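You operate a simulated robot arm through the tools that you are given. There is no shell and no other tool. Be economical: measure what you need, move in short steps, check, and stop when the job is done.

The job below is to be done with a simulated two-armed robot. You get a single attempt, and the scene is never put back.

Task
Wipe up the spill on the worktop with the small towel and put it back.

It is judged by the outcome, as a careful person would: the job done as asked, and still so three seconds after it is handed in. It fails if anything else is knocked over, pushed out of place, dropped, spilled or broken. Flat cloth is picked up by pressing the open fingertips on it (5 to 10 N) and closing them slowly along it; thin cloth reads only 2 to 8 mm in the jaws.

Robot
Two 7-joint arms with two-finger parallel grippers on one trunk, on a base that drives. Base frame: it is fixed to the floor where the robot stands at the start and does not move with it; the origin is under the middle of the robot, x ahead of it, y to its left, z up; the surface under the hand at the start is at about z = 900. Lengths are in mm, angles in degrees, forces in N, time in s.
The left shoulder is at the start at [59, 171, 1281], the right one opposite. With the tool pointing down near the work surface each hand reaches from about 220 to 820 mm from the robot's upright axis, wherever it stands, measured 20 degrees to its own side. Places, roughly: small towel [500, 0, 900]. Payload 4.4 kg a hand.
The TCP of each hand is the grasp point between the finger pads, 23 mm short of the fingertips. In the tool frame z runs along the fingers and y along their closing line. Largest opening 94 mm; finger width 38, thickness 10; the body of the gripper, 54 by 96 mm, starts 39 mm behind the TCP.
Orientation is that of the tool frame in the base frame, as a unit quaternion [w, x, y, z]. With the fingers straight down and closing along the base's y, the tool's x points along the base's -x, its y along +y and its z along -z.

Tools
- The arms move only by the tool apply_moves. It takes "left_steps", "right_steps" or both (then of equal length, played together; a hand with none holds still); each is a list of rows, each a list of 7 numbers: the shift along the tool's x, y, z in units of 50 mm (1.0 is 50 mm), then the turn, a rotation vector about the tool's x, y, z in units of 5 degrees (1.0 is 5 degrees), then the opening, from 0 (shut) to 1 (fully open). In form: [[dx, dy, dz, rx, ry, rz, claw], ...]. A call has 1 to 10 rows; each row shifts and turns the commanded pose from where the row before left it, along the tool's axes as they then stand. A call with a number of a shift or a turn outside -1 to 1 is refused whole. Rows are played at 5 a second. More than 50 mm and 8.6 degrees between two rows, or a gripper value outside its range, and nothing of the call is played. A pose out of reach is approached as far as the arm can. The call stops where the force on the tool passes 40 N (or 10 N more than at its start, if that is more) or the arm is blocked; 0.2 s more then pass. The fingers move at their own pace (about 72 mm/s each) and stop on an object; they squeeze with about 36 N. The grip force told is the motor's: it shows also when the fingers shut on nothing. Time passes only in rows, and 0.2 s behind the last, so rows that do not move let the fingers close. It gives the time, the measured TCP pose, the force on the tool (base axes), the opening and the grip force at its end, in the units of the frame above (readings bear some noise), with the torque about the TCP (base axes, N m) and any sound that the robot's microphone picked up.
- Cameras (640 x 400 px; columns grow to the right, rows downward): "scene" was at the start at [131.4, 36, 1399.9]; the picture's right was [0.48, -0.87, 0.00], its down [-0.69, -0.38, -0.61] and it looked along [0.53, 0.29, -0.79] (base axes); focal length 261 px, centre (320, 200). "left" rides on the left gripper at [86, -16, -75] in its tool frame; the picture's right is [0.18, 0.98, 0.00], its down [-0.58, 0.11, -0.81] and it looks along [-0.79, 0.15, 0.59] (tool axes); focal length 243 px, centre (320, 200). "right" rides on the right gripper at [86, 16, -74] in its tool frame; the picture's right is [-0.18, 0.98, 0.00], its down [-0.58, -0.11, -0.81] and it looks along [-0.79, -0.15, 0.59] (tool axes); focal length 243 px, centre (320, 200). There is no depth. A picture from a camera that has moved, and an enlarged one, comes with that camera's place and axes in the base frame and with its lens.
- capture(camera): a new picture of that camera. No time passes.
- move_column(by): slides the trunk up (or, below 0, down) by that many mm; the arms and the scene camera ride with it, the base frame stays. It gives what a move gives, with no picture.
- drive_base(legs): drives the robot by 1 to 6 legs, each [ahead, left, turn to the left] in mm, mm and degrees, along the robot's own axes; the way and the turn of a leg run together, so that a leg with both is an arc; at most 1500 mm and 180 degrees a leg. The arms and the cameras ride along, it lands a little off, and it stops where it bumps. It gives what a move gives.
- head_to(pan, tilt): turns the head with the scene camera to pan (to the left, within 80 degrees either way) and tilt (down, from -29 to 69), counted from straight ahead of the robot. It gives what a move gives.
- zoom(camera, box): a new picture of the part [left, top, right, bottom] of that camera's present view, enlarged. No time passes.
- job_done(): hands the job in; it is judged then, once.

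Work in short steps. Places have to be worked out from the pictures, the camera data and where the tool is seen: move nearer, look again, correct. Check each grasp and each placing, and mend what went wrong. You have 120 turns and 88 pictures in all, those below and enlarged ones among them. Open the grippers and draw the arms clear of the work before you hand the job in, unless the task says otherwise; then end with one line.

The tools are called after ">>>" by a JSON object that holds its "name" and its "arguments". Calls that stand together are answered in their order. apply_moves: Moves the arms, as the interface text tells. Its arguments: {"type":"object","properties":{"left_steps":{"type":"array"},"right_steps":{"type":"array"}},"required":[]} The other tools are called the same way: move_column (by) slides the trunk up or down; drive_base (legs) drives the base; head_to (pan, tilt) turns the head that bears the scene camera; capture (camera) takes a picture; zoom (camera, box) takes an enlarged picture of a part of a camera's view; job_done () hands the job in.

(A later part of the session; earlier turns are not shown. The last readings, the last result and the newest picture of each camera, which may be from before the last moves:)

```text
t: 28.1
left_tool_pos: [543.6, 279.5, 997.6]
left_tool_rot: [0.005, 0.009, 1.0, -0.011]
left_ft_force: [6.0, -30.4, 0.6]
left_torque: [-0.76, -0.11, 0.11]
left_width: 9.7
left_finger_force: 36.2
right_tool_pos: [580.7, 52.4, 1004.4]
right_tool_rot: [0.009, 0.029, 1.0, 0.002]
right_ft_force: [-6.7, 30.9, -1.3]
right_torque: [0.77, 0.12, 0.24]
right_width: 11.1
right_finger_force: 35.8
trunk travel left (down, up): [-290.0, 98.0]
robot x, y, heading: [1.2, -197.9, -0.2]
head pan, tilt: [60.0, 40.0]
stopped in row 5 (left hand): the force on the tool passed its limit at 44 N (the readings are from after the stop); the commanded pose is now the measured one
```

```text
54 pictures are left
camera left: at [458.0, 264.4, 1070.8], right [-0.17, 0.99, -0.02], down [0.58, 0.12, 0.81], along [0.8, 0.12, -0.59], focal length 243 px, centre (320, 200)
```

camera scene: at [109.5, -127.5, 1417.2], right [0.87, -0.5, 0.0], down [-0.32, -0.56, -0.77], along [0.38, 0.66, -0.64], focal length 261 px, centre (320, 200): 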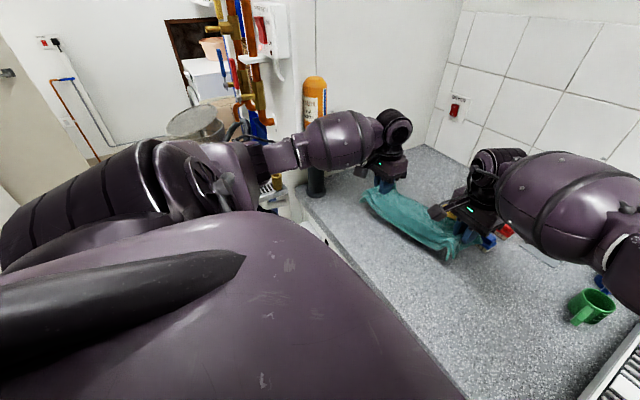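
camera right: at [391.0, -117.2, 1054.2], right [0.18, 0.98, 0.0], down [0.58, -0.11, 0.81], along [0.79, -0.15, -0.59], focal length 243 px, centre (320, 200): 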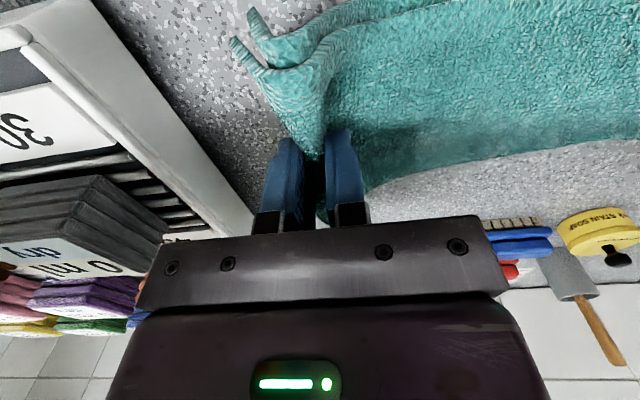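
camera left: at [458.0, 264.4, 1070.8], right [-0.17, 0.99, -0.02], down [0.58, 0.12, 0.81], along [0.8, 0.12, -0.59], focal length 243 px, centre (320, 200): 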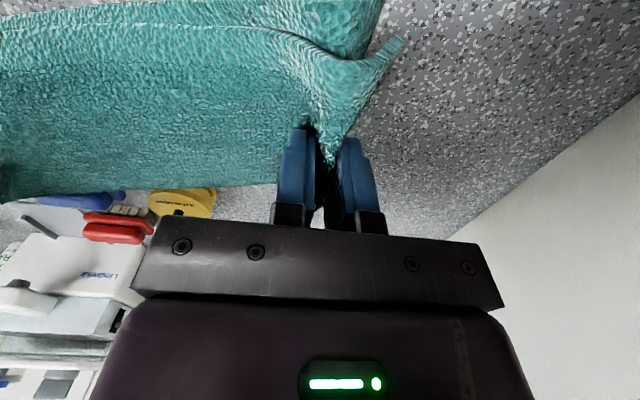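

The right arm reached its limit and pulled the towel taut, so I slacken it. Plan: lay the towel down with its left part by the spill, let go with the right hand, and wipe with the left alone.

>>> {"name": "apply_moves", "arguments": {"left_steps": [[0, -0.4, 0, 0, 0, 0, 0], [0, 0, 0.5, 0, 0, 0, 0], [0, 0, 0.4, 0, 0, 0, 0], [0, 0, 0.2, 0, 0, 0, 0], [0, 0, 0, 0, 0, 0, 0]], "right_steps": [[0.5, 0, 0, 0.05, 0.2, -0.66, 0], [0.2, 0, 0.5, 0, 0, 0, 0], [0, 0, 0.5, 0, 0, 0, 0], [0, 0, 0.3, 0, 0, 0, 0], [0, 0, 0, 0, 0, 0, 0]]}}

>>> {"name": "capture", "arguments": {"camera": "scene"}}

```text
t: 29.3
left_tool_pos: [542.5, 263.5, 940.9]
left_tool_rot: [0.003, 0.005, 1.0, -0.007]
left_ft_force: [-0.1, -3.5, 0.2]
left_torque: [-0.09, 0.02, -0.02]
left_width: 8.7
left_finger_force: 35.6
right_tool_pos: [557.8, 46.3, 946.8]
right_tool_rot: [0.011, 0.005, 1.0, -0.005]
right_ft_force: [-1.1, 3.8, 1.1]
right_torque: [0.1, 0.01, -0.01]
right_width: 9.6
right_finger_force: 36.1
trunk travel left (down, up): [-290.0, 98.0]
robot x, y, heading: [-0.6, -202.3, -0.1]
head pan, tilt: [60.0, 40.0]
```

```text
53 pictures are left
camera scene: at [108.5, -126.4, 1417.3], right [0.87, -0.5, 0.0], down [-0.32, -0.56, -0.77], along [0.38, 0.66, -0.64], focal length 261 px, centre (320, 200)
```

scene: 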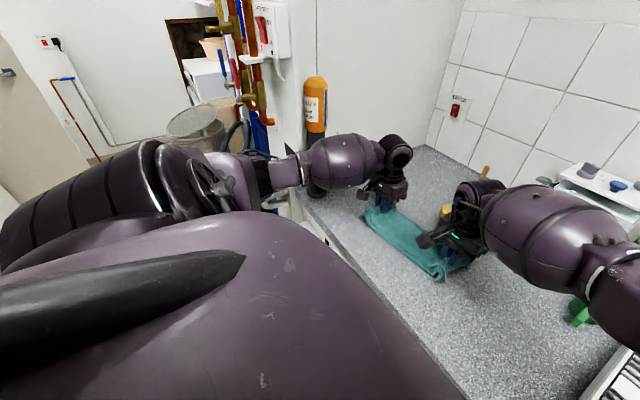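

Both hands are just above the counter. I lower the right 13 mm and left 8 mm, release the right gripper and lift it clear.

>>> {"name": "apply_moves", "arguments": {"left_steps": [[0, 0, 0.14, 0, 0, 0, 0], [0, 0, 0, 0, 0, 0, 0], [0, 0, 0, 0, 0, 0, 0], [0, 0, 0, 0, 0, 0, 0], [0, 0, 0, 0, 0, 0, 0], [0, 0, 0, 0, 0, 0, 0], [0, 0, 0, 0, 0, 0, 0]], "right_steps": [[0, 0, 0.26, 0, 0, 0, 0], [0, 0, 0, 0, 0, 0, 0.15], [0, 0, 0, 0, 0, 0, 0.35], [0, 0, 0, 0, 0, 0, 0.5], [0, 0, -0.5, 0, 0, 0, 0.5], [0, 0, -1, 0, 0, 0, 0.5], [0, 0, -1, 0, 0, 0, 0.5]]}}

>>> {"name": "capture", "arguments": {"camera": "right"}}

```text
t: 30.9
left_tool_pos: [542.7, 263.5, 935.7]
left_tool_rot: [0.003, 0.006, 1.0, -0.007]
left_ft_force: [-0.1, -0.6, 0.4]
left_torque: [-0.05, 0.01, -0.07]
left_width: 8.3
left_finger_force: 35.9
right_tool_pos: [539.9, 54.2, 1051.6]
right_tool_rot: [0.0, -0.002, 1.0, -0.004]
right_ft_force: [-0.3, 0.7, 0.0]
right_torque: [-0.02, -0.01, 0.0]
right_width: 47.0
right_finger_force: 0.1
trunk travel left (down, up): [-290.0, 98.0]
robot x, y, heading: [1.1, -199.4, 0.1]
head pan, tilt: [60.0, 40.0]
```

```text
52 pictures are left
camera right: at [454.2, 71.7, 1126.7], right [0.18, 0.98, -0.01], down [0.58, -0.1, 0.81], along [0.79, -0.15, -0.59], focal length 243 px, centre (320, 200)
```

right: 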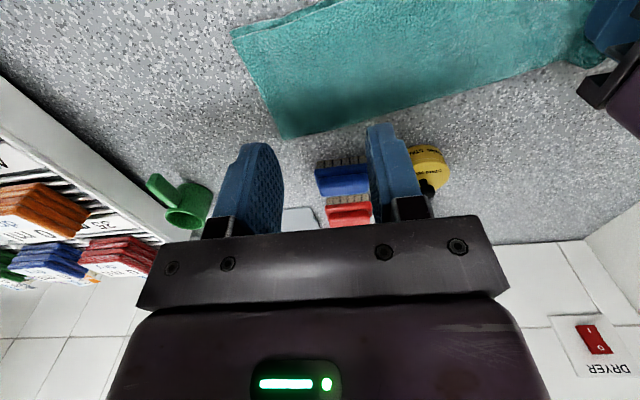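

The towel lies flat now. I move the right hand aside, press the left's bunched end lightly on the counter and drag it left through the spill.

>>> {"name": "apply_moves", "arguments": {"left_steps": [[0, 0, 0.08, 0, 0, 0, 0], [0, 0.2, 0.04, 0, 0, 0, 0], [0, 0.4, 0, 0, 0, 0, 0], [0, 0.4, 0, 0, 0, 0, 0], [0, 0.4, 0, 0, 0, 0, 0], [0, 0.2, 0, 0, 0, 0, 0], [0, 0, 0, 0, 0, 0, 0]], "right_steps": [[0.4, -0.6, 0, 0, 0, 0, 0.5], [0.4, -0.6, 0, 0, 0, 0, 0.5], [0.4, -0.6, 0, 0, 0, 0, 0.5], [0, -0.6, 0, 0, 0, 0, 0.5], [0, 0, 0, 0, 0, 0, 0.5], [0, 0, 0, 0, 0, 0, 0.5], [0, 0, 0, 0, 0, 0, 0.5]]}}

>>> {"name": "capture", "arguments": {"camera": "scene"}}

>>> {"name": "capture", "arguments": {"camera": "left"}}

```text
t: 32.5
left_tool_pos: [551.0, 318.1, 929.7]
left_tool_rot: [0.004, 0.015, 1.0, -0.009]
left_ft_force: [-4.8, -8.2, 25.3]
left_torque: [-0.29, 0.15, -0.03]
left_width: 9.0
left_finger_force: 35.7
right_tool_pos: [485.1, -78.3, 1050.8]
right_tool_rot: [-0.002, 0.003, 1.0, 0.002]
right_ft_force: [0.1, 0.3, 0.3]
right_torque: [0.01, -0.01, 0.01]
right_width: 47.0
right_finger_force: 0.0
trunk travel left (down, up): [-290.0, 98.0]
robot x, y, heading: [0.7, -198.9, -0.5]
head pan, tilt: [60.0, 40.0]
```

```text
51 pictures are left
camera scene: at [113.1, -143.2, 1417.5], right [0.86, -0.5, -0.01], down [-0.33, -0.55, -0.77], along [0.38, 0.67, -0.64], focal length 261 px, centre (320, 200)
```

scene: 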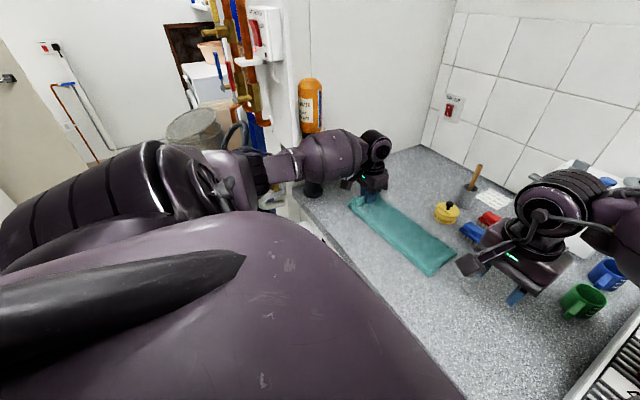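

```text
50 pictures are left
camera left: at [463.7, 304.9, 1003.3], right [-0.15, 0.99, -0.02], down [0.58, 0.11, 0.81], along [0.8, 0.11, -0.59], focal length 243 px, centre (320, 200)
```

left: 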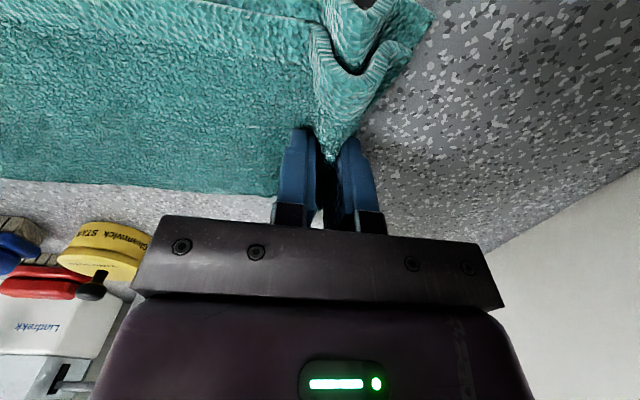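

The towel drags nicely over the spill. I ease the pressure a little and sweep in x across the wet area.

>>> {"name": "apply_moves", "arguments": {"left_steps": [[0.0, 0, -0.03, 0, 0, 0, 0], [0.3, 0, 0, 0, 0, 0, 0], [0.4, 0, 0, 0, 0, 0, 0], [0.4, 0, 0, 0, 0, 0, 0], [0, 0, 0, 0, 0, 0, 0], [-0.5, 0, 0, 0, 0, 0, 0], [-0.5, 0, 0, 0, 0, 0, 0], [-0.5, 0, 0, 0, 0, 0, 0], [-0.4, 0, 0, 0, 0, 0, 0], [0, 0, 0, 0, 0, 0, 0]]}}

>>> {"name": "capture", "arguments": {"camera": "left"}}

>>> {"name": "capture", "arguments": {"camera": "scene"}}

```text
t: 34.7
left_tool_pos: [579.1, 339.4, 938.4]
left_tool_rot: [0.007, 0.005, 1.0, -0.005]
left_ft_force: [-1.6, -2.6, 0.7]
left_torque: [0.16, -0.14, -0.07]
left_width: 8.8
left_finger_force: 35.2
right_tool_pos: [478.0, -66.5, 1053.9]
right_tool_rot: [0.002, -0.002, 1.0, -0.001]
right_ft_force: [-0.2, 0.5, 1.3]
right_torque: [0.03, -0.04, 0.0]
right_width: 47.3
right_finger_force: 0.0
trunk travel left (down, up): [-290.0, 98.0]
robot x, y, heading: [2.3, -198.7, 0.3]
head pan, tilt: [60.0, 40.0]
```

```text
49 pictures are left
camera left: at [492.4, 323.5, 1011.0], right [-0.18, 0.98, -0.01], down [0.57, 0.11, 0.81], along [0.8, 0.14, -0.58], focal length 243 px, centre (320, 200)
```

left: 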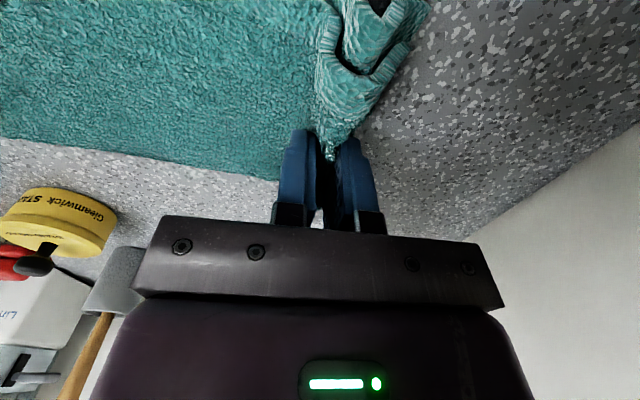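

```text
48 pictures are left
camera scene: at [102.1, -131.8, 1418.3], right [0.87, -0.5, 0.0], down [-0.32, -0.55, -0.77], along [0.38, 0.67, -0.64], focal length 261 px, centre (320, 200)
```

scene: 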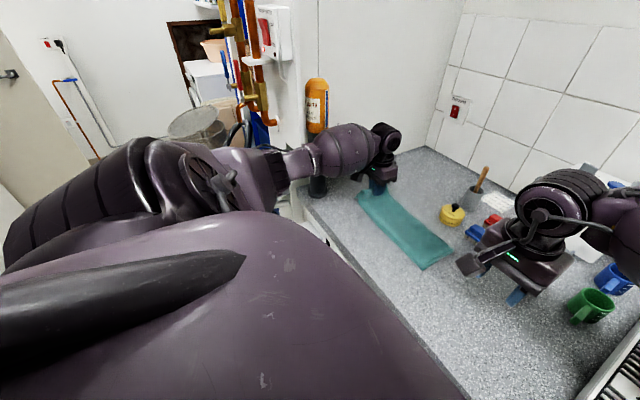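

Contact faded (z rose to 938), so I lower about 7 mm and sweep back and forth again.

>>> {"name": "apply_moves", "arguments": {"left_steps": [[0.0, 0, 0.14, 0, 0, 0, 0], [0, 0, 0.04, 0, 0, 0, 0], [0.5, 0, 0, 0, 0, 0, 0], [0.5, 0, 0, 0, 0, 0, 0], [0.5, 0, 0, 0, 0, 0, 0], [0, 0, 0, 0, 0, 0, 0]]}}

```text
t: 35.9
left_tool_pos: [554.7, 313.4, 933.9]
left_tool_rot: [0.02, 0.031, 0.999, -0.011]
left_ft_force: [0.5, -0.2, 0.5]
left_torque: [0.04, 0.0, 0.07]
left_width: 8.8
left_finger_force: 36.1
right_tool_pos: [493.7, -79.3, 1048.1]
right_tool_rot: [-0.003, 0.013, 1.0, 0.0]
right_ft_force: [0.1, 0.1, 0.5]
right_torque: [-0.02, 0.05, 0.02]
right_width: 47.3
right_finger_force: 0.1
trunk travel left (down, up): [-290.0, 98.0]
robot x, y, heading: [4.1, -199.1, -1.5]
head pan, tilt: [60.0, 40.0]
stopped in row 5 (left hand): the force on the tool passed its limit at 47 N (the readings are from after the stop); the commanded pose is now the measured one
```

The base yawed −1.5°, so the arm may be touching something. I check before moving.

>>> {"name": "capture", "arguments": {"camera": "scene"}}

>>> {"name": "zoom", "arguments": {"camera": "scene", "box": [220, 60, 460, 210]}}

```text
47 pictures are left
camera scene: at [121.1, -134.1, 1416.3], right [0.85, -0.52, -0.01], down [-0.34, -0.55, -0.77], along [0.4, 0.65, -0.64], focal length 261 px, centre (320, 200)
```

scene: 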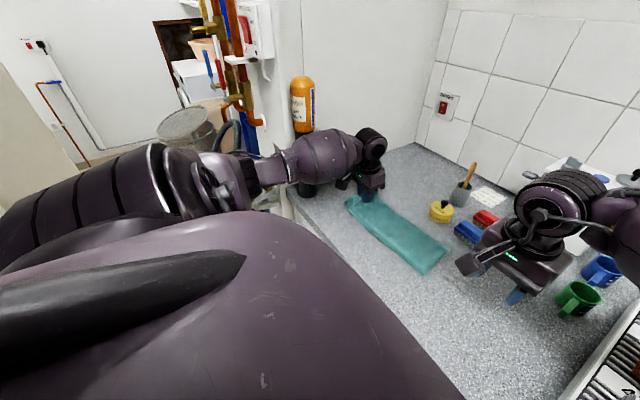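

```text
2.67 times, centred on (340, 135) of scene
camera zoom: at [121.1, -134.1, 1416.3], right [0.85, -0.52, -0.01], down [-0.34, -0.55, -0.77], along [0.4, 0.65, -0.64], focal length 697 px, centre (267, 373)
```

zoom: 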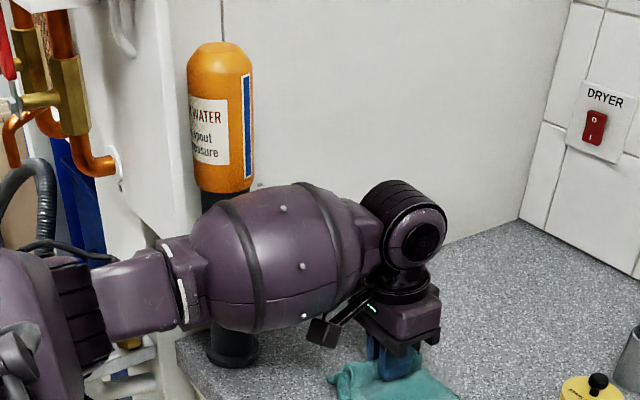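

The cylinder still stands where it was; the yaw fits the friction of pressing too hard. I ease off slightly and read the settled pose.

>>> {"name": "apply_moves", "arguments": {"left_steps": [[0, 0, -0.06, 0, 0, 0, 0], [0, 0, 0, 0, 0, 0, 0], [0, 0, 0, 0, 0, 0, 0]]}}

>>> {"name": "capture", "arguments": {"camera": "left"}}

```text
t: 36.7
left_tool_pos: [554.1, 313.3, 934.1]
left_tool_rot: [0.016, 0.026, 0.999, -0.011]
left_ft_force: [-0.1, 1.0, 1.0]
left_torque: [0.02, 0.01, 0.02]
left_width: 8.8
left_finger_force: 36.2
right_tool_pos: [496.6, -80.9, 1046.0]
right_tool_rot: [-0.004, 0.011, 1.0, -0.001]
right_ft_force: [-0.2, -0.3, 0.8]
right_torque: [0.0, 0.02, 0.01]
right_width: 47.0
right_finger_force: 0.1
trunk travel left (down, up): [-290.0, 98.0]
robot x, y, heading: [0.4, -198.0, -1.6]
head pan, tilt: [60.0, 40.0]
```

```text
45 pictures are left
camera left: at [465.1, 301.5, 1004.9], right [-0.13, 0.99, -0.03], down [0.56, 0.09, 0.82], along [0.82, 0.09, -0.57], focal length 243 px, centre (320, 200)
```

left: 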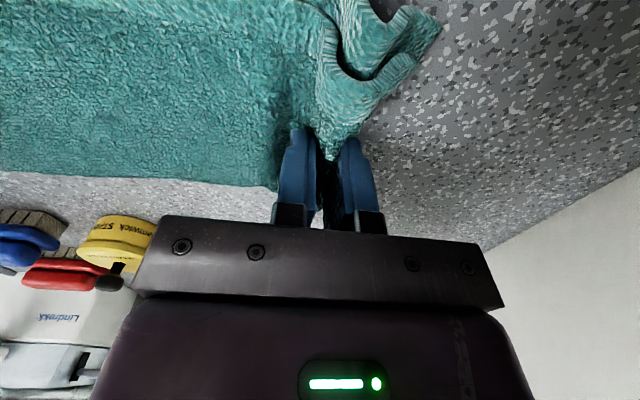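

Heading stays at −1.6° without hand force: the elbow is likely leaning on something. I back the hand off to the right and see whether it recovers.

>>> {"name": "apply_moves", "arguments": {"left_steps": [[0, -0.4, -0.1, 0, 0, 0, 0], [0, -0.4, 0, 0, 0, 0, 0], [0, 0, 0, 0, 0, 0, 0]]}}

>>> {"name": "zoom", "arguments": {"camera": "scene", "box": [200, 50, 460, 212]}}

```text
t: 37.5
left_tool_pos: [539.1, 288.4, 942.6]
left_tool_rot: [0.019, 0.021, 1.0, -0.008]
left_ft_force: [0.2, 0.3, 0.1]
left_torque: [-0.01, 0.0, -0.01]
left_width: 8.7
left_finger_force: 36.1
right_tool_pos: [487.9, -72.6, 1050.6]
right_tool_rot: [0.0, 0.008, 1.0, -0.003]
right_ft_force: [-0.5, -0.2, 0.1]
right_torque: [-0.01, 0.0, 0.0]
right_width: 47.0
right_finger_force: 0.1
trunk travel left (down, up): [-290.0, 98.0]
robot x, y, heading: [3.8, -201.5, -0.8]
head pan, tilt: [60.0, 40.0]
```

```text
2.46 times, centred on (330, 131) of scene
camera zoom: at [113.1, -128.5, 1417.3], right [0.86, -0.52, 0.0], down [-0.33, -0.55, -0.77], along [0.39, 0.66, -0.64], focal length 643 px, centre (295, 370)
```

zoom: 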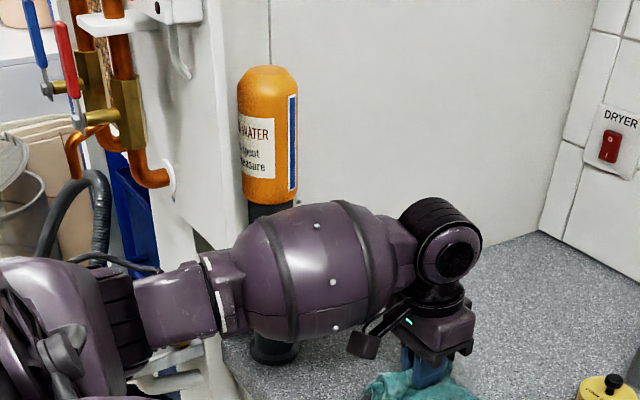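

Recovering (−0.8°), so the elbow does touch something. I look at the elbow.

>>> {"name": "head_to", "arguments": {"pan": 80, "tilt": 50}}

>>> {"name": "capture", "arguments": {"camera": "scene"}}

```text
t: 38.3
left_tool_pos: [540.0, 285.4, 942.4]
left_tool_rot: [0.02, 0.022, 1.0, -0.008]
left_ft_force: [0.0, 1.0, -0.3]
left_torque: [0.01, -0.03, 0.04]
left_width: 8.7
left_finger_force: 36.1
right_tool_pos: [487.2, -73.5, 1050.2]
right_tool_rot: [0.0, 0.008, 1.0, -0.004]
right_ft_force: [-0.4, -0.5, -0.4]
right_torque: [0.0, 0.0, -0.02]
right_width: 46.9
right_finger_force: 0.0
trunk travel left (down, up): [-290.0, 98.0]
robot x, y, heading: [1.5, -197.0, -1.2]
head pan, tilt: [80.0, 50.0]
```

```text
43 pictures are left
camera scene: at [84.3, -126.2, 1403.1], right [0.98, -0.19, 0.0], down [-0.15, -0.75, -0.64], along [0.12, 0.63, -0.77], focal length 261 px, centre (320, 200)
```

scene: 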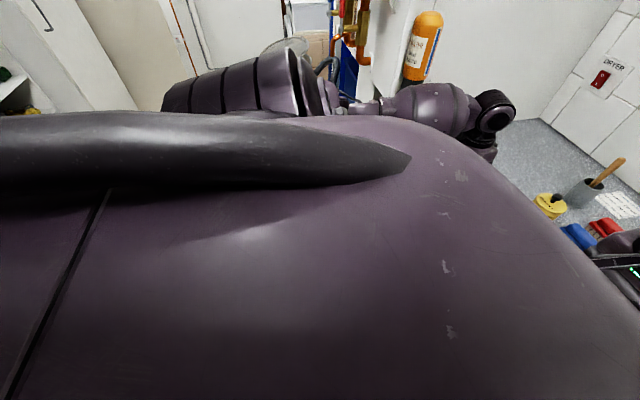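

I give the elbow more room: drive 50 mm right, 60 mm back, correcting heading, then bring the hand back over the spill.

>>> {"name": "drive_base", "arguments": {"legs": [[-60, -50, 1]]}}

>>> {"name": "head_to", "arguments": {"pan": 55, "tilt": 45}}

>>> {"name": "capture", "arguments": {"camera": "scene"}}

```text
t: 39.4
left_tool_pos: [470.3, 245.8, 942.9]
left_tool_rot: [0.021, 0.013, 1.0, -0.008]
left_ft_force: [-0.2, 0.2, 0.2]
left_torque: [0.0, -0.02, -0.03]
left_width: 8.5
left_finger_force: 35.6
right_tool_pos: [424.1, -113.1, 1052.6]
right_tool_rot: [0.002, 0.0, 1.0, -0.003]
right_ft_force: [-0.8, 0.6, -0.1]
right_torque: [0.02, 0.01, -0.01]
right_width: 46.9
right_finger_force: 0.0
trunk travel left (down, up): [-290.0, 98.0]
robot x, y, heading: [-60.6, -246.1, 0.2]
head pan, tilt: [80.0, 50.0]
```

```text
t: 40.3
left_tool_pos: [469.2, 247.2, 943.6]
left_tool_rot: [0.02, 0.013, 1.0, -0.009]
left_ft_force: [0.1, 0.0, 0.2]
left_torque: [-0.01, -0.03, -0.05]
left_width: 8.9
left_finger_force: 36.2
right_tool_pos: [424.9, -112.3, 1051.6]
right_tool_rot: [0.0, 0.0, 1.0, -0.004]
right_ft_force: [-1.2, 0.1, -0.6]
right_torque: [0.01, -0.01, 0.05]
right_width: 47.1
right_finger_force: 0.0
trunk travel left (down, up): [-290.0, 98.0]
robot x, y, heading: [-57.5, -248.8, 0.1]
head pan, tilt: [55.0, 45.0]
```

```text
42 pictures are left
camera scene: at [54.7, -182.1, 1410.0], right [0.82, -0.57, 0.0], down [-0.41, -0.58, -0.71], along [0.41, 0.58, -0.71], focal length 261 px, centre (320, 200)
```

scene: 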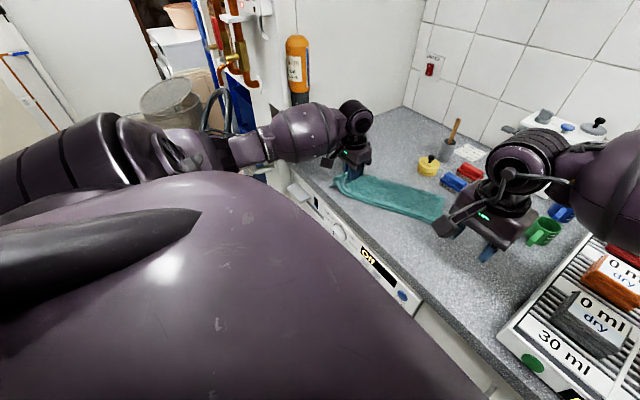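

Heading recovered and contact gone. I check what remains of the spill.

>>> {"name": "zoom", "arguments": {"camera": "scene", "box": [310, 100, 470, 200]}}

>>> {"name": "capture", "arguments": {"camera": "left"}}

```text
4.00 times, centred on (390, 150) of scene
camera zoom: at [54.7, -182.1, 1410.0], right [0.82, -0.57, 0.0], down [-0.41, -0.58, -0.71], along [0.41, 0.58, -0.71], focal length 1045 px, centre (40, 400)
```

zoom: 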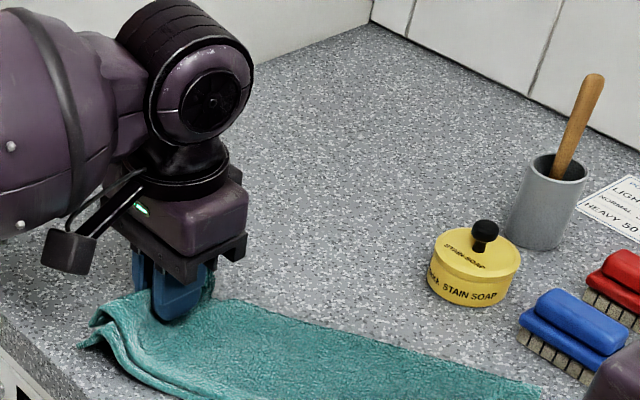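

```text
40 pictures are left
camera left: at [381.1, 233.2, 1013.9], right [-0.16, 0.99, -0.02], down [0.55, 0.11, 0.83], along [0.82, 0.12, -0.56], focal length 243 px, centre (320, 200)
```

left: 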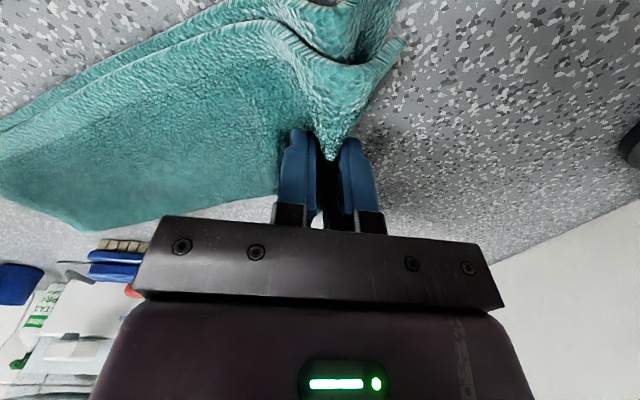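

I straighten the hand, move to the far-left edge of the spill area (about [585, 330]), then touch down gently.

>>> {"name": "apply_moves", "arguments": {"left_steps": [[-0.4, 0.4, -0.1, -0.18, 0.46, -0.3, 0], [-0.6, 0.45, 0, 0, 0, 0, 0], [-0.6, 0.45, 0, 0, 0, 0, 0], [-0.6, 0.35, 0, 0, 0, 0, 0], [0, 0, 0, 0, 0, 0, 0], [0, 0, 0.1, 0, 0, 0, 0], [0, 0, 0, 0, 0, 0, 0]]}}

>>> {"name": "capture", "arguments": {"camera": "scene"}}

```text
t: 41.9
left_tool_pos: [580.1, 328.9, 942.2]
left_tool_rot: [0.001, 0.001, 1.0, -0.001]
left_ft_force: [0.1, -0.8, -0.3]
left_torque: [-0.03, -0.03, -0.1]
left_width: 8.6
left_finger_force: 36.2
right_tool_pos: [424.2, -113.2, 1052.1]
right_tool_rot: [0.0, 0.0, 1.0, -0.003]
right_ft_force: [0.0, 0.0, 0.4]
right_torque: [-0.01, -0.01, 0.01]
right_width: 46.8
right_finger_force: 0.0
trunk travel left (down, up): [-290.0, 98.0]
robot x, y, heading: [-62.2, -247.2, 0.0]
head pan, tilt: [55.0, 45.0]
```

```text
39 pictures are left
camera scene: at [54.6, -182.0, 1410.1], right [0.82, -0.57, 0.0], down [-0.41, -0.58, -0.71], along [0.41, 0.58, -0.71], focal length 261 px, centre (320, 200)
```

scene: 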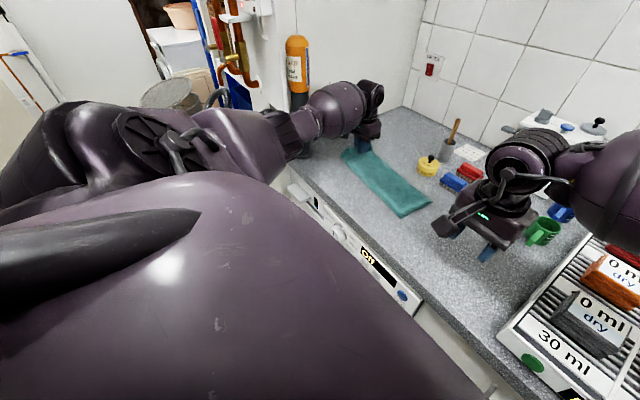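

Clean arrival, heading 0. I lower to contact.

>>> {"name": "apply_moves", "arguments": {"left_steps": [[0, 0, 0.14, 0, 0, 0, 0], [0, 0, 0.06, 0, 0, 0, 0], [0, 0, 0, 0, 0, 0, 0]]}}

```text
t: 42.7
left_tool_pos: [580.5, 329.8, 933.9]
left_tool_rot: [0.001, -0.001, 1.0, -0.001]
left_ft_force: [1.7, 2.6, 7.5]
left_torque: [0.0, -0.04, -0.09]
left_width: 8.9
left_finger_force: 36.3
right_tool_pos: [424.6, -112.1, 1050.6]
right_tool_rot: [0.001, 0.001, 1.0, -0.002]
right_ft_force: [0.0, 0.4, -0.1]
right_torque: [-0.03, -0.02, 0.03]
right_width: 47.0
right_finger_force: 0.0
trunk travel left (down, up): [-290.0, 98.0]
robot x, y, heading: [-59.1, -248.2, -0.0]
head pan, tilt: [55.0, 45.0]
```

7.5 N, just right. I sweep toward me across the left part of the spill.

>>> {"name": "apply_moves", "arguments": {"left_steps": [[0.4, 0, 0, 0, 0, 0, 0], [0.4, 0, 0, 0, 0, 0, 0], [0.4, 0, 0, 0, 0, 0, 0], [0.4, 0, 0, 0, 0, 0, 0], [0.2, 0, 0, 0, 0, 0, 0], [0, 0, 0, 0, 0, 0, 0]]}}

```text
t: 44.1
left_tool_pos: [489.3, 328.5, 932.7]
left_tool_rot: [0.0, 0.0, 1.0, 0.0]
left_ft_force: [2.2, 0.0, 4.0]
left_torque: [-0.06, -0.06, -0.1]
left_width: 8.6
left_finger_force: 36.1
right_tool_pos: [424.5, -114.3, 1050.4]
right_tool_rot: [0.0, 0.0, 1.0, -0.003]
right_ft_force: [0.7, -0.7, 0.8]
right_torque: [-0.01, 0.01, 0.0]
right_width: 47.2
right_finger_force: 0.1
trunk travel left (down, up): [-290.0, 98.0]
robot x, y, heading: [-55.8, -248.0, -0.2]
head pan, tilt: [55.0, 45.0]
```

Works well. Next serpentine passes at y≈300 and 270 over x 490–590.

>>> {"name": "apply_moves", "arguments": {"left_steps": [[-0.1, -0.5, 0.01, 0, 0, 0, 0], [-0.5, 0, 0, 0, 0, 0, 0], [-0.5, 0, 0, 0, 0, 0, 0], [-0.5, 0, 0, 0, 0, 0, 0], [-0.5, 0, 0, 0, 0, 0, 0], [0, -0.5, 0, 0, 0, 0, 0], [0.5, -0.1, 0, 0, 0, 0, 0], [0.5, 0, 0, 0, 0, 0, 0], [0.5, 0, 0, 0, 0, 0, 0], [0.5, 0, 0, 0, 0, 0, 0]]}}

>>> {"name": "capture", "arguments": {"camera": "scene"}}

```text
t: 46.3
left_tool_pos: [492.4, 274.9, 934.3]
left_tool_rot: [0.0, 0.0, 1.0, 0.0]
left_ft_force: [1.7, 0.9, 1.6]
left_torque: [0.0, -0.01, -0.08]
left_width: 8.8
left_finger_force: 35.5
right_tool_pos: [424.5, -113.4, 1049.7]
right_tool_rot: [0.001, 0.0, 1.0, -0.003]
right_ft_force: [-0.4, 0.1, -0.5]
right_torque: [0.0, -0.02, 0.03]
right_width: 47.2
right_finger_force: 0.1
trunk travel left (down, up): [-290.0, 98.0]
robot x, y, heading: [-58.4, -246.8, 0.1]
head pan, tilt: [55.0, 45.0]
```

```text
38 pictures are left
camera scene: at [54.3, -182.1, 1410.1], right [0.82, -0.57, 0.0], down [-0.41, -0.58, -0.71], along [0.41, 0.58, -0.71], focal length 261 px, centre (320, 200)
```

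scene: 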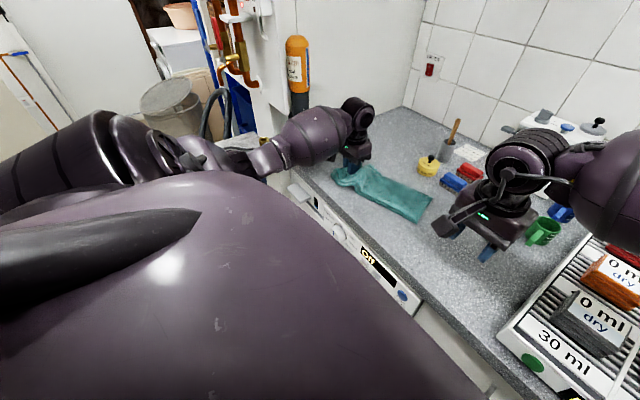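

Pressure is a bit light; I lower 1.5 mm and do the y≈250 and 220 passes.

>>> {"name": "apply_moves", "arguments": {"left_steps": [[0, -0.5, 0.04, 0, 0, 0, 0], [-0.5, 0, 0, 0, 0, 0, 0], [-0.5, 0, 0, 0, 0, 0, 0], [-0.5, 0, 0, 0, 0, 0, 0], [-0.5, 0, 0, 0, 0, 0, 0], [-0.1, -0.5, 0, 0, 0, 0, 0], [0.5, 0, 0, 0, 0, 0, 0], [0.5, 0, 0, 0, 0, 0, 0], [0.5, 0, 0, 0, 0, 0, 0], [0.3, 0, 0, 0, 0, 0, 0]]}}

>>> {"name": "apply_moves", "arguments": {"left_steps": [[0.2, -0.6, -0.8, 0, 0, 0, 0], [0.2, -1, -0.4, 0, 0, 0, 0], [0, -0.6, 0, 0, 0, 0, 0], [0, 0, 0, 0, 0, 0, 0]]}}

>>> {"name": "capture", "arguments": {"camera": "scene"}}

>>> {"name": "capture", "arguments": {"camera": "left"}}

```text
t: 48.5
left_tool_pos: [509.6, 224.9, 932.2]
left_tool_rot: [0.0, 0.0, 1.0, 0.001]
left_ft_force: [4.0, 0.7, 11.3]
left_torque: [0.03, -0.05, -0.08]
left_width: 8.5
left_finger_force: 35.8
right_tool_pos: [423.3, -114.8, 1050.1]
right_tool_rot: [0.0, 0.001, 1.0, -0.002]
right_ft_force: [-0.2, 0.3, -0.1]
right_torque: [0.0, 0.01, -0.02]
right_width: 46.9
right_finger_force: 0.1
trunk travel left (down, up): [-290.0, 98.0]
robot x, y, heading: [-57.0, -248.2, -0.1]
head pan, tilt: [55.0, 45.0]
```

```text
refused: row 1 steps farther than a row can; nothing moved
```

```text
37 pictures are left
camera scene: at [54.5, -182.7, 1410.1], right [0.82, -0.57, 0.0], down [-0.41, -0.58, -0.71], along [0.41, 0.58, -0.71], focal length 261 px, centre (320, 200)
```

scene: 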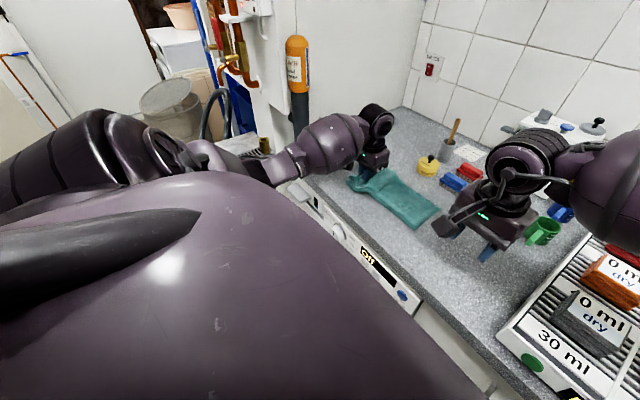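

```text
36 pictures are left
camera left: at [424.1, 206.4, 1005.8], right [-0.18, 0.98, 0.0], down [0.58, 0.11, 0.81], along [0.79, 0.15, -0.59], focal length 243 px, centre (320, 200)
```

left: 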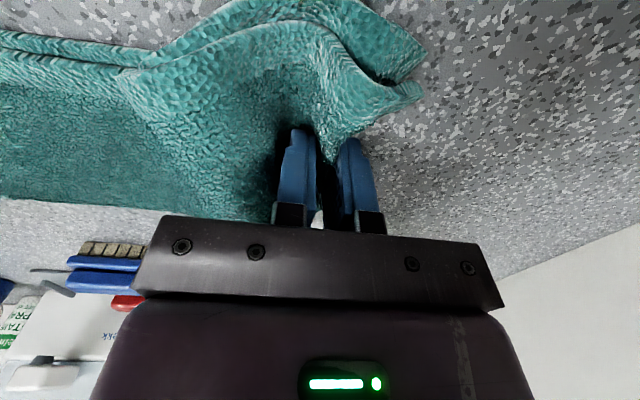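

No wet patch seems to remain near the hand. To return the towel I need the right hand on its right end (y≈30), which needs the base further left: I lift the left a bit and shuffle hand right / base left.

>>> {"name": "apply_moves", "arguments": {"left_steps": [[0, -0.2, -0.5, 0, 0, 0, 0], [0, -0.5, -0.3, 0, 0, 0, 0], [0, -0.5, 0, 0, 0, 0, 0], [0, 0, 0, 0, 0, 0, 0]]}}

>>> {"name": "capture", "arguments": {"camera": "scene"}}

>>> {"name": "zoom", "arguments": {"camera": "scene", "box": [310, 100, 470, 200]}}

```text
t: 49.5
left_tool_pos: [509.3, 167.2, 972.6]
left_tool_rot: [0.0, 0.0, 1.0, -0.002]
left_ft_force: [0.6, 0.6, 0.0]
left_torque: [-0.03, -0.02, -0.05]
left_width: 8.5
left_finger_force: 36.5
right_tool_pos: [423.7, -112.2, 1051.4]
right_tool_rot: [0.0, 0.001, 1.0, -0.004]
right_ft_force: [1.4, 0.7, -0.3]
right_torque: [-0.01, 0.0, 0.02]
right_width: 47.0
right_finger_force: 0.1
trunk travel left (down, up): [-290.0, 98.0]
robot x, y, heading: [-56.9, -247.2, -0.3]
head pan, tilt: [55.0, 45.0]
```

```text
35 pictures are left
camera scene: at [54.9, -181.8, 1410.0], right [0.82, -0.57, 0.0], down [-0.41, -0.58, -0.71], along [0.41, 0.58, -0.71], focal length 261 px, centre (320, 200)
```

scene: 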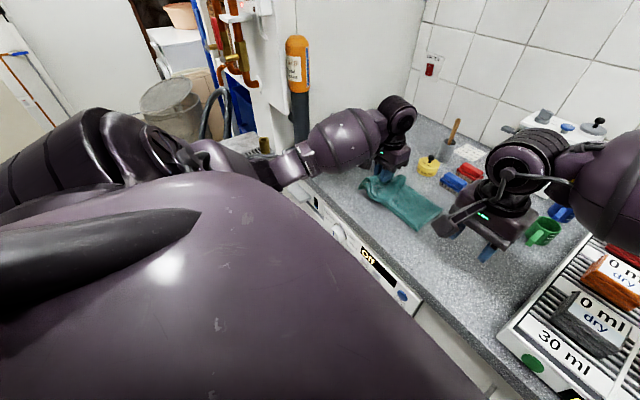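

```text
4.00 times, centred on (390, 150) of scene
camera zoom: at [54.9, -181.8, 1410.0], right [0.82, -0.57, 0.0], down [-0.41, -0.58, -0.71], along [0.41, 0.58, -0.71], focal length 1045 px, centre (40, 400)
```

zoom: 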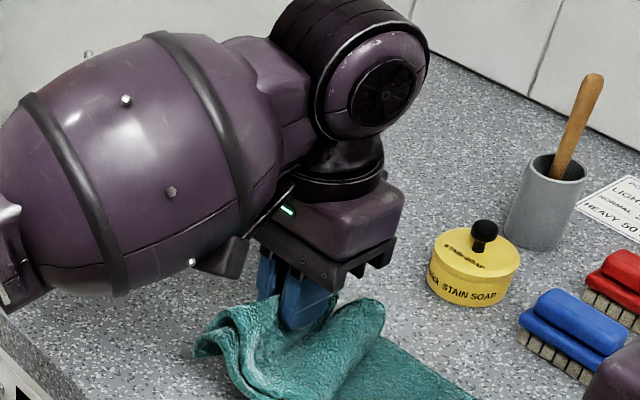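

I view the spill site with the left hand camera from here.

>>> {"name": "zoom", "arguments": {"camera": "left", "box": [360, 40, 640, 215]}}

```text
2.29 times, centred on (500, 128) of left
camera zoom: at [423.6, 148.8, 1046.0], right [-0.18, 0.98, 0.0], down [0.58, 0.11, 0.81], along [0.79, 0.15, -0.59], focal length 555 px, centre (-91, 366)
```

zoom: 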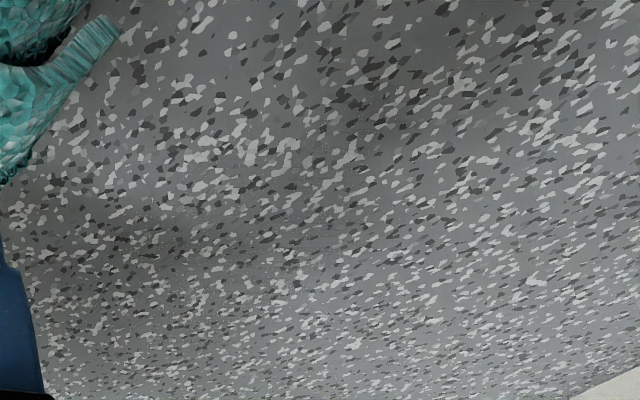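

There may be faint fine specks near the middle; I enlarge further.

>>> {"name": "zoom", "arguments": {"camera": "left", "box": [400, 70, 528, 150]}}

>>> {"name": "zoom", "arguments": {"camera": "left", "box": [400, 130, 528, 210]}}

```text
5.00 times, centred on (464, 110) of left
camera zoom: at [423.6, 148.8, 1046.0], right [-0.18, 0.98, 0.0], down [0.58, 0.11, 0.81], along [0.79, 0.15, -0.59], focal length 1213 px, centre (-400, 650)
```

zoom: 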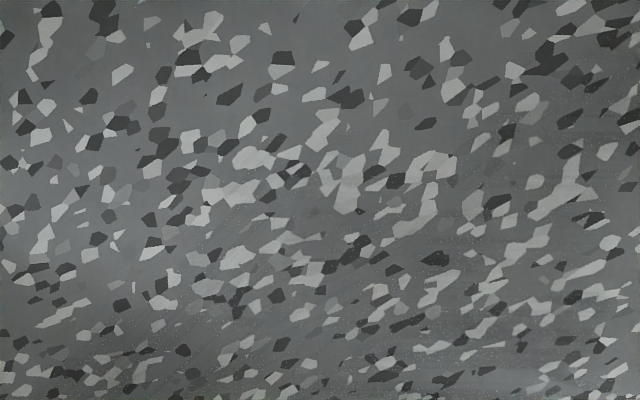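

```text
5.00 times, centred on (464, 170) of left
camera zoom: at [423.6, 148.8, 1046.0], right [-0.18, 0.98, 0.0], down [0.58, 0.11, 0.81], along [0.79, 0.15, -0.59], focal length 1213 px, centre (-400, 350)
```

zoom: 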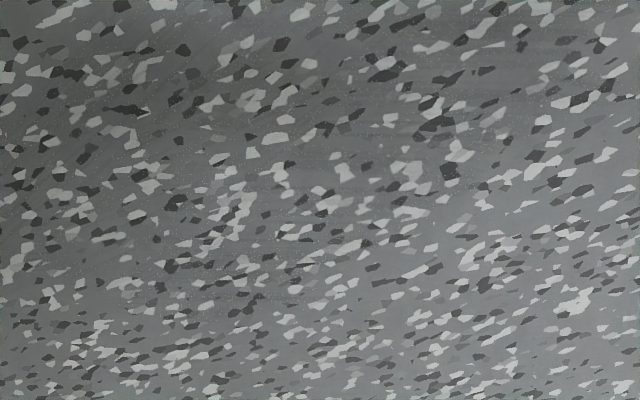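

A faint film with tiny specks remains over the same patch. I wipe again with finer pitch and a bit more pressure.

>>> {"name": "apply_moves", "arguments": {"left_steps": [[-0.3, 0.9, 0, 0, 0, 0, 0], [-0.45, 0.85, 0, 0, 0, 0, 0], [-0.45, 0.85, 0, 0, 0, 0, 0], [-0.45, 0.85, 0, 0, 0, 0, 0], [0, 0, 0.5, 0, 0, 0, 0], [0, 0, 0.3, 0, 0, 0, 0], [0, 0, 0, 0, 0, 0, 0]]}}

```text
t: 51.1
left_tool_pos: [592.1, 336.6, 931.5]
left_tool_rot: [0.002, 0.0, 1.0, 0.0]
left_ft_force: [0.2, 2.1, 14.2]
left_torque: [0.08, 0.03, -0.09]
left_width: 8.9
left_finger_force: 36.0
right_tool_pos: [423.0, -113.4, 1051.0]
right_tool_rot: [0.001, 0.0, 1.0, -0.003]
right_ft_force: [0.1, 0.6, -0.3]
right_torque: [0.02, -0.01, -0.02]
right_width: 47.0
right_finger_force: 0.1
trunk travel left (down, up): [-290.0, 98.0]
robot x, y, heading: [-60.8, -252.2, -0.3]
head pan, tilt: [55.0, 45.0]
```

14 N at [592, 337]. Serpentine sweeps with 20 mm pitch.

>>> {"name": "apply_moves", "arguments": {"left_steps": [[0.6, 0, 0, 0, 0, 0, 0], [0.6, 0, 0, 0, 0, 0, 0], [0.6, 0, 0, 0, 0, 0, 0], [0.4, 0, 0, 0, 0, 0, 0], [0, -0.4, 0, 0, 0, 0, 0], [-0.6, 0, 0, 0, 0, 0, 0], [-0.6, 0, 0, 0, 0, 0, 0], [-0.6, 0, 0, 0, 0, 0, 0], [-0.4, 0, 0, 0, 0, 0, 0], [0, -0.4, 0, 0, 0, 0, 0]]}}

>>> {"name": "apply_moves", "arguments": {"left_steps": [[0.6, 0, 0, 0, 0, 0, 0], [0.6, 0, 0, 0, 0, 0, 0], [0.6, 0, 0, 0, 0, 0, 0], [0.4, 0, 0, 0, 0, 0, 0], [0, -0.4, 0, 0, 0, 0, 0], [-0.6, 0, 0, 0, 0, 0, 0], [-0.6, 0, 0, 0, 0, 0, 0], [-0.6, 0, 0, 0, 0, 0, 0], [-0.4, 0, 0, 0, 0, 0, 0], [0, -0.4, 0, 0, 0, 0, 0]]}}

>>> {"name": "apply_moves", "arguments": {"left_steps": [[0.6, 0, 0, 0, 0, 0, 0], [0.6, 0, 0, 0, 0, 0, 0], [0.6, 0, 0, 0, 0, 0, 0], [0.4, 0, 0, 0, 0, 0, 0], [0, -0.4, 0, 0, 0, 0, 0], [-0.6, 0, 0, 0, 0, 0, 0], [-0.6, 0, 0, 0, 0, 0, 0], [-0.6, 0, 0, 0, 0, 0, 0], [-0.4, 0, 0, 0, 0, 0, 0], [0, -0.4, 0, 0, 0, 0, 0]]}}

```text
t: 53.3
left_tool_pos: [593.6, 296.6, 930.2]
left_tool_rot: [0.0, 0.0, 1.0, 0.0]
left_ft_force: [1.2, 5.5, 14.8]
left_torque: [0.12, 0.07, -0.07]
left_width: 9.0
left_finger_force: 36.3
right_tool_pos: [423.8, -113.7, 1051.5]
right_tool_rot: [0.001, 0.0, 1.0, -0.002]
right_ft_force: [0.7, -0.8, -0.7]
right_torque: [0.01, 0.04, -0.02]
right_width: 47.1
right_finger_force: 0.1
trunk travel left (down, up): [-290.0, 98.0]
robot x, y, heading: [-58.2, -249.1, 0.2]
head pan, tilt: [55.0, 45.0]
```

```text
t: 55.5
left_tool_pos: [592.4, 256.8, 934.2]
left_tool_rot: [0.001, 0.0, 1.0, 0.0]
left_ft_force: [0.0, 1.4, 4.8]
left_torque: [0.02, -0.04, -0.06]
left_width: 9.1
left_finger_force: 35.8
right_tool_pos: [423.6, -112.6, 1052.2]
right_tool_rot: [-0.001, -0.001, 1.0, -0.003]
right_ft_force: [-0.3, -0.5, -0.1]
right_torque: [0.0, -0.02, -0.02]
right_width: 47.1
right_finger_force: 0.1
trunk travel left (down, up): [-290.0, 98.0]
robot x, y, heading: [-61.3, -249.4, -0.1]
head pan, tilt: [55.0, 45.0]
```

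```text
t: 57.7
left_tool_pos: [591.7, 216.6, 932.7]
left_tool_rot: [0.001, 0.0, 1.0, -0.001]
left_ft_force: [1.0, 4.8, 11.0]
left_torque: [0.1, -0.04, -0.06]
left_width: 8.8
left_finger_force: 36.2
right_tool_pos: [423.5, -113.6, 1052.0]
right_tool_rot: [0.001, -0.001, 1.0, -0.003]
right_ft_force: [-0.7, 0.1, -0.4]
right_torque: [0.0, -0.02, 0.03]
right_width: 47.1
right_finger_force: 0.0
trunk travel left (down, up): [-290.0, 98.0]
robot x, y, heading: [-58.6, -243.6, -0.1]
head pan, tilt: [55.0, 45.0]
```

Sweeps done with good pressure. I lift to the earlier viewpoint and check the same area.

>>> {"name": "apply_moves", "arguments": {"left_steps": [[0.3, -0.1, -0.8, 0, 0, 0, 0], [0.7, -0.4, 0, 0, 0, 0, 0], [0.65, -0.5, 0, 0, 0, 0, 0], [0, 0, 0, 0, 0, 0, 0]]}}

>>> {"name": "zoom", "arguments": {"camera": "left", "box": [400, 70, 528, 150]}}

>>> {"name": "zoom", "arguments": {"camera": "left", "box": [360, 40, 640, 215]}}

```text
t: 58.7
left_tool_pos: [508.4, 164.1, 970.9]
left_tool_rot: [-0.001, 0.0, 1.0, 0.0]
left_ft_force: [-0.2, -0.3, -0.3]
left_torque: [0.0, 0.02, -0.05]
left_width: 8.7
left_finger_force: 36.6
right_tool_pos: [425.8, -112.2, 1049.8]
right_tool_rot: [0.0, -0.001, 1.0, -0.003]
right_ft_force: [-0.4, -0.2, -0.1]
right_torque: [-0.01, 0.06, 0.03]
right_width: 47.0
right_finger_force: 0.0
trunk travel left (down, up): [-290.0, 98.0]
robot x, y, heading: [-61.4, -245.7, 0.0]
head pan, tilt: [55.0, 45.0]
```

```text
5.00 times, centred on (464, 110) of left
camera zoom: at [422.8, 146.2, 1045.0], right [-0.18, 0.98, 0.0], down [0.58, 0.11, 0.81], along [0.79, 0.15, -0.59], focal length 1213 px, centre (-400, 650)
```

zoom: 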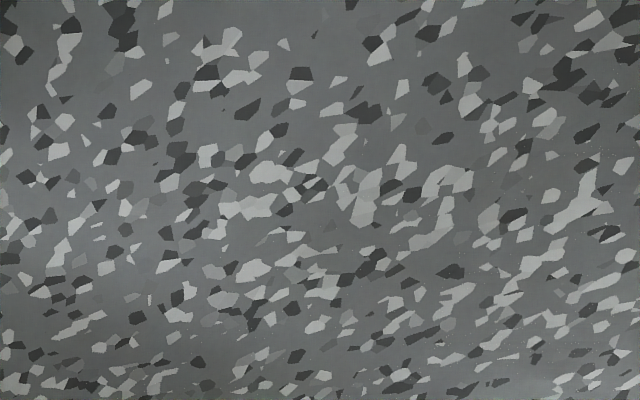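

```text
2.29 times, centred on (500, 128) of left
camera zoom: at [422.8, 146.2, 1045.0], right [-0.18, 0.98, 0.0], down [0.58, 0.11, 0.81], along [0.79, 0.15, -0.59], focal length 555 px, centre (-91, 366)
```

zoom: 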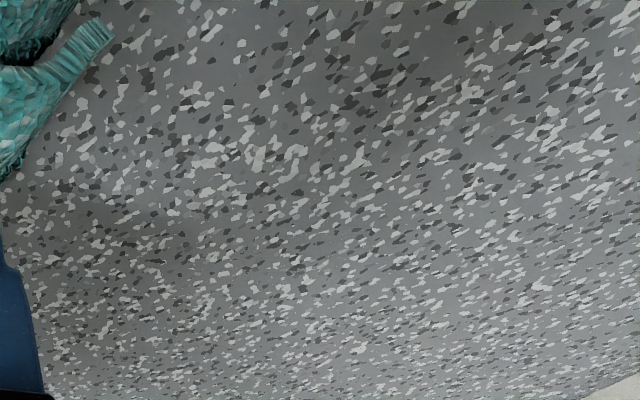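

Nearly clean; traces remain toward the left/front edge. I look at that part more closely.

>>> {"name": "zoom", "arguments": {"camera": "left", "box": [480, 80, 608, 160]}}

>>> {"name": "zoom", "arguments": {"camera": "left", "box": [420, 130, 548, 210]}}

```text
5.00 times, centred on (544, 120) of left
camera zoom: at [422.8, 146.2, 1045.0], right [-0.18, 0.98, 0.0], down [0.58, 0.11, 0.81], along [0.79, 0.15, -0.59], focal length 1213 px, centre (-800, 600)
```

zoom: 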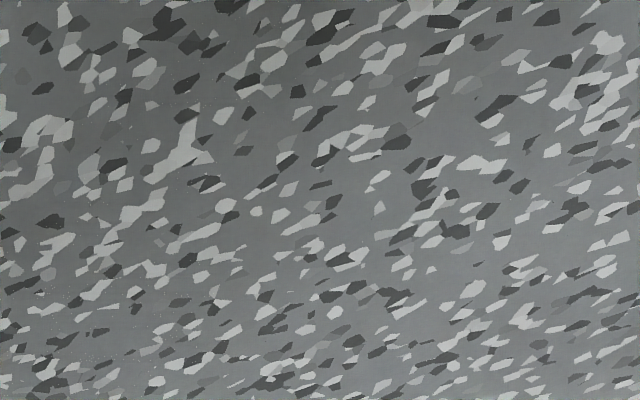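

```text
5.00 times, centred on (484, 170) of left
camera zoom: at [422.8, 146.2, 1045.0], right [-0.18, 0.98, 0.0], down [0.58, 0.11, 0.81], along [0.79, 0.15, -0.59], focal length 1213 px, centre (-500, 350)
```

zoom: 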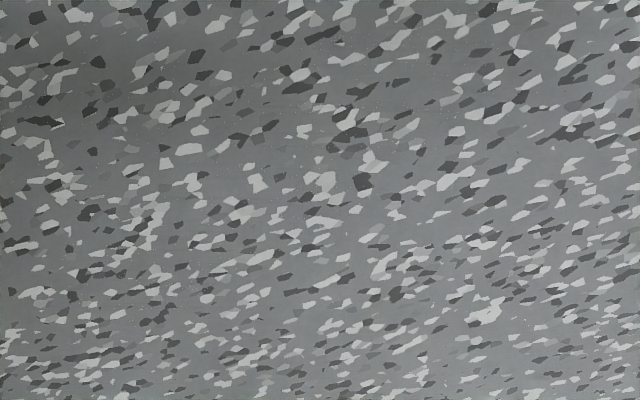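

Residual traces lie around x 486–555, y 285–340. I wipe there again, reaching slightly further left.

>>> {"name": "apply_moves", "arguments": {"left_steps": [[-0.3, 0.9, 0, 0, 0, 0, 0], [-0.3, 0.9, 0, 0, 0, 0, 0], [-0.4, 0.9, 0, 0, 0, 0, 0], [-0.4, 0.9, 0, 0, 0, 0, 0], [0, 0.2, 0, 0, 0, 0, 0], [0, 0, 0.5, 0, 0, 0, 0], [0, 0, 0.28, 0, 0, 0, 0], [0, 0, 0, 0, 0, 0, 0]]}}

```text
t: 60.5
left_tool_pos: [579.4, 355.9, 934.8]
left_tool_rot: [0.002, 0.0, 1.0, 0.0]
left_ft_force: [1.0, 1.1, 13.4]
left_torque: [-0.1, -0.01, -0.04]
left_width: 8.9
left_finger_force: 36.5
right_tool_pos: [423.5, -114.7, 1051.4]
right_tool_rot: [0.001, 0.0, 1.0, -0.003]
right_ft_force: [-0.6, 0.6, 0.2]
right_torque: [0.01, 0.0, 0.01]
right_width: 46.9
right_finger_force: 0.0
trunk travel left (down, up): [-290.0, 98.0]
robot x, y, heading: [-54.2, -250.6, -0.1]
head pan, tilt: [55.0, 45.0]
```

Contact is good at 13 N; sweep serpentines over the residual area.

>>> {"name": "apply_moves", "arguments": {"left_steps": [[0.6, 0, 0, 0, 0, 0, 0], [0.6, 0, 0, 0, 0, 0, 0], [0.6, 0, 0, 0, 0, 0, 0], [0.2, -0.3, 0, 0, 0, 0, 0], [-0.6, 0, 0, 0, 0, 0, 0], [-0.6, 0, 0, 0, 0, 0, 0], [-0.6, 0, 0, 0, 0, 0, 0], [0, -0.3, 0, 0, 0, 0, 0], [0.6, 0, 0, 0, 0, 0, 0], [0.6, 0, 0, 0, 0, 0, 0]]}}

>>> {"name": "apply_moves", "arguments": {"left_steps": [[0.6, 0, 0, 0, 0, 0, 0], [0, -0.3, 0.02, 0, 0, 0, 0], [-0.6, 0, 0, 0, 0, 0, 0], [-0.6, 0, 0, 0, 0, 0, 0], [-0.6, 0, 0, 0, 0, 0, 0], [0, -0.3, 0, 0, 0, 0, 0], [0.6, 0, 0, 0, 0, 0, 0], [0.6, 0, 0, 0, 0, 0, 0], [0.6, 0, 0, 0, 0, 0, 0], [0, -0.3, 0, 0, 0, 0, 0]]}}

>>> {"name": "apply_moves", "arguments": {"left_steps": [[-0.6, 0, 0, 0, 0, 0, 0], [-0.6, 0, 0, 0, 0, 0, 0], [-0.6, 0, 0, 0, 0, 0, 0], [0, -0.3, 0, 0, 0, 0, 0], [0.6, 0, 0, 0, 0, 0, 0], [0.6, 0, 0, 0, 0, 0, 0], [0.6, 0, 0, 0, 0, 0, 0], [0, 0, 0, 0, 0, 0, 0]]}}

```text
t: 62.7
left_tool_pos: [511.8, 326.2, 932.1]
left_tool_rot: [0.001, 0.0, 1.0, -0.001]
left_ft_force: [3.7, 0.0, 16.0]
left_torque: [-0.04, -0.14, 0.0]
left_width: 9.2
left_finger_force: 35.9
right_tool_pos: [423.7, -113.6, 1051.0]
right_tool_rot: [0.001, 0.0, 1.0, -0.003]
right_ft_force: [-0.7, 0.4, 0.0]
right_torque: [0.01, -0.02, 0.02]
right_width: 47.1
right_finger_force: 0.0
trunk travel left (down, up): [-290.0, 98.0]
robot x, y, heading: [-58.3, -244.7, -0.2]
head pan, tilt: [55.0, 45.0]
```

```text
t: 64.9
left_tool_pos: [478.3, 282.9, 932.0]
left_tool_rot: [-0.001, 0.0, 1.0, 0.0]
left_ft_force: [-0.6, 4.5, 12.3]
left_torque: [0.1, 0.06, -0.02]
left_width: 9.0
left_finger_force: 35.5
right_tool_pos: [424.9, -112.4, 1051.3]
right_tool_rot: [0.001, -0.001, 1.0, -0.003]
right_ft_force: [-0.2, -1.1, -0.4]
right_torque: [0.03, -0.03, 0.01]
right_width: 47.1
right_finger_force: 0.0
trunk travel left (down, up): [-290.0, 98.0]
robot x, y, heading: [-58.8, -243.2, -0.2]
head pan, tilt: [55.0, 45.0]
```

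```text
t: 66.7
left_tool_pos: [480.0, 271.0, 932.5]
left_tool_rot: [0.0, 0.001, 1.0, 0.0]
left_ft_force: [2.7, -0.3, 12.8]
left_torque: [-0.04, -0.09, -0.02]
left_width: 8.9
left_finger_force: 35.9
right_tool_pos: [423.3, -114.0, 1050.4]
right_tool_rot: [0.001, 0.0, 1.0, -0.002]
right_ft_force: [-0.2, 0.5, -0.4]
right_torque: [0.01, 0.01, 0.03]
right_width: 47.0
right_finger_force: 0.0
trunk travel left (down, up): [-290.0, 98.0]
robot x, y, heading: [-58.1, -247.1, 0.1]
head pan, tilt: [55.0, 45.0]
```

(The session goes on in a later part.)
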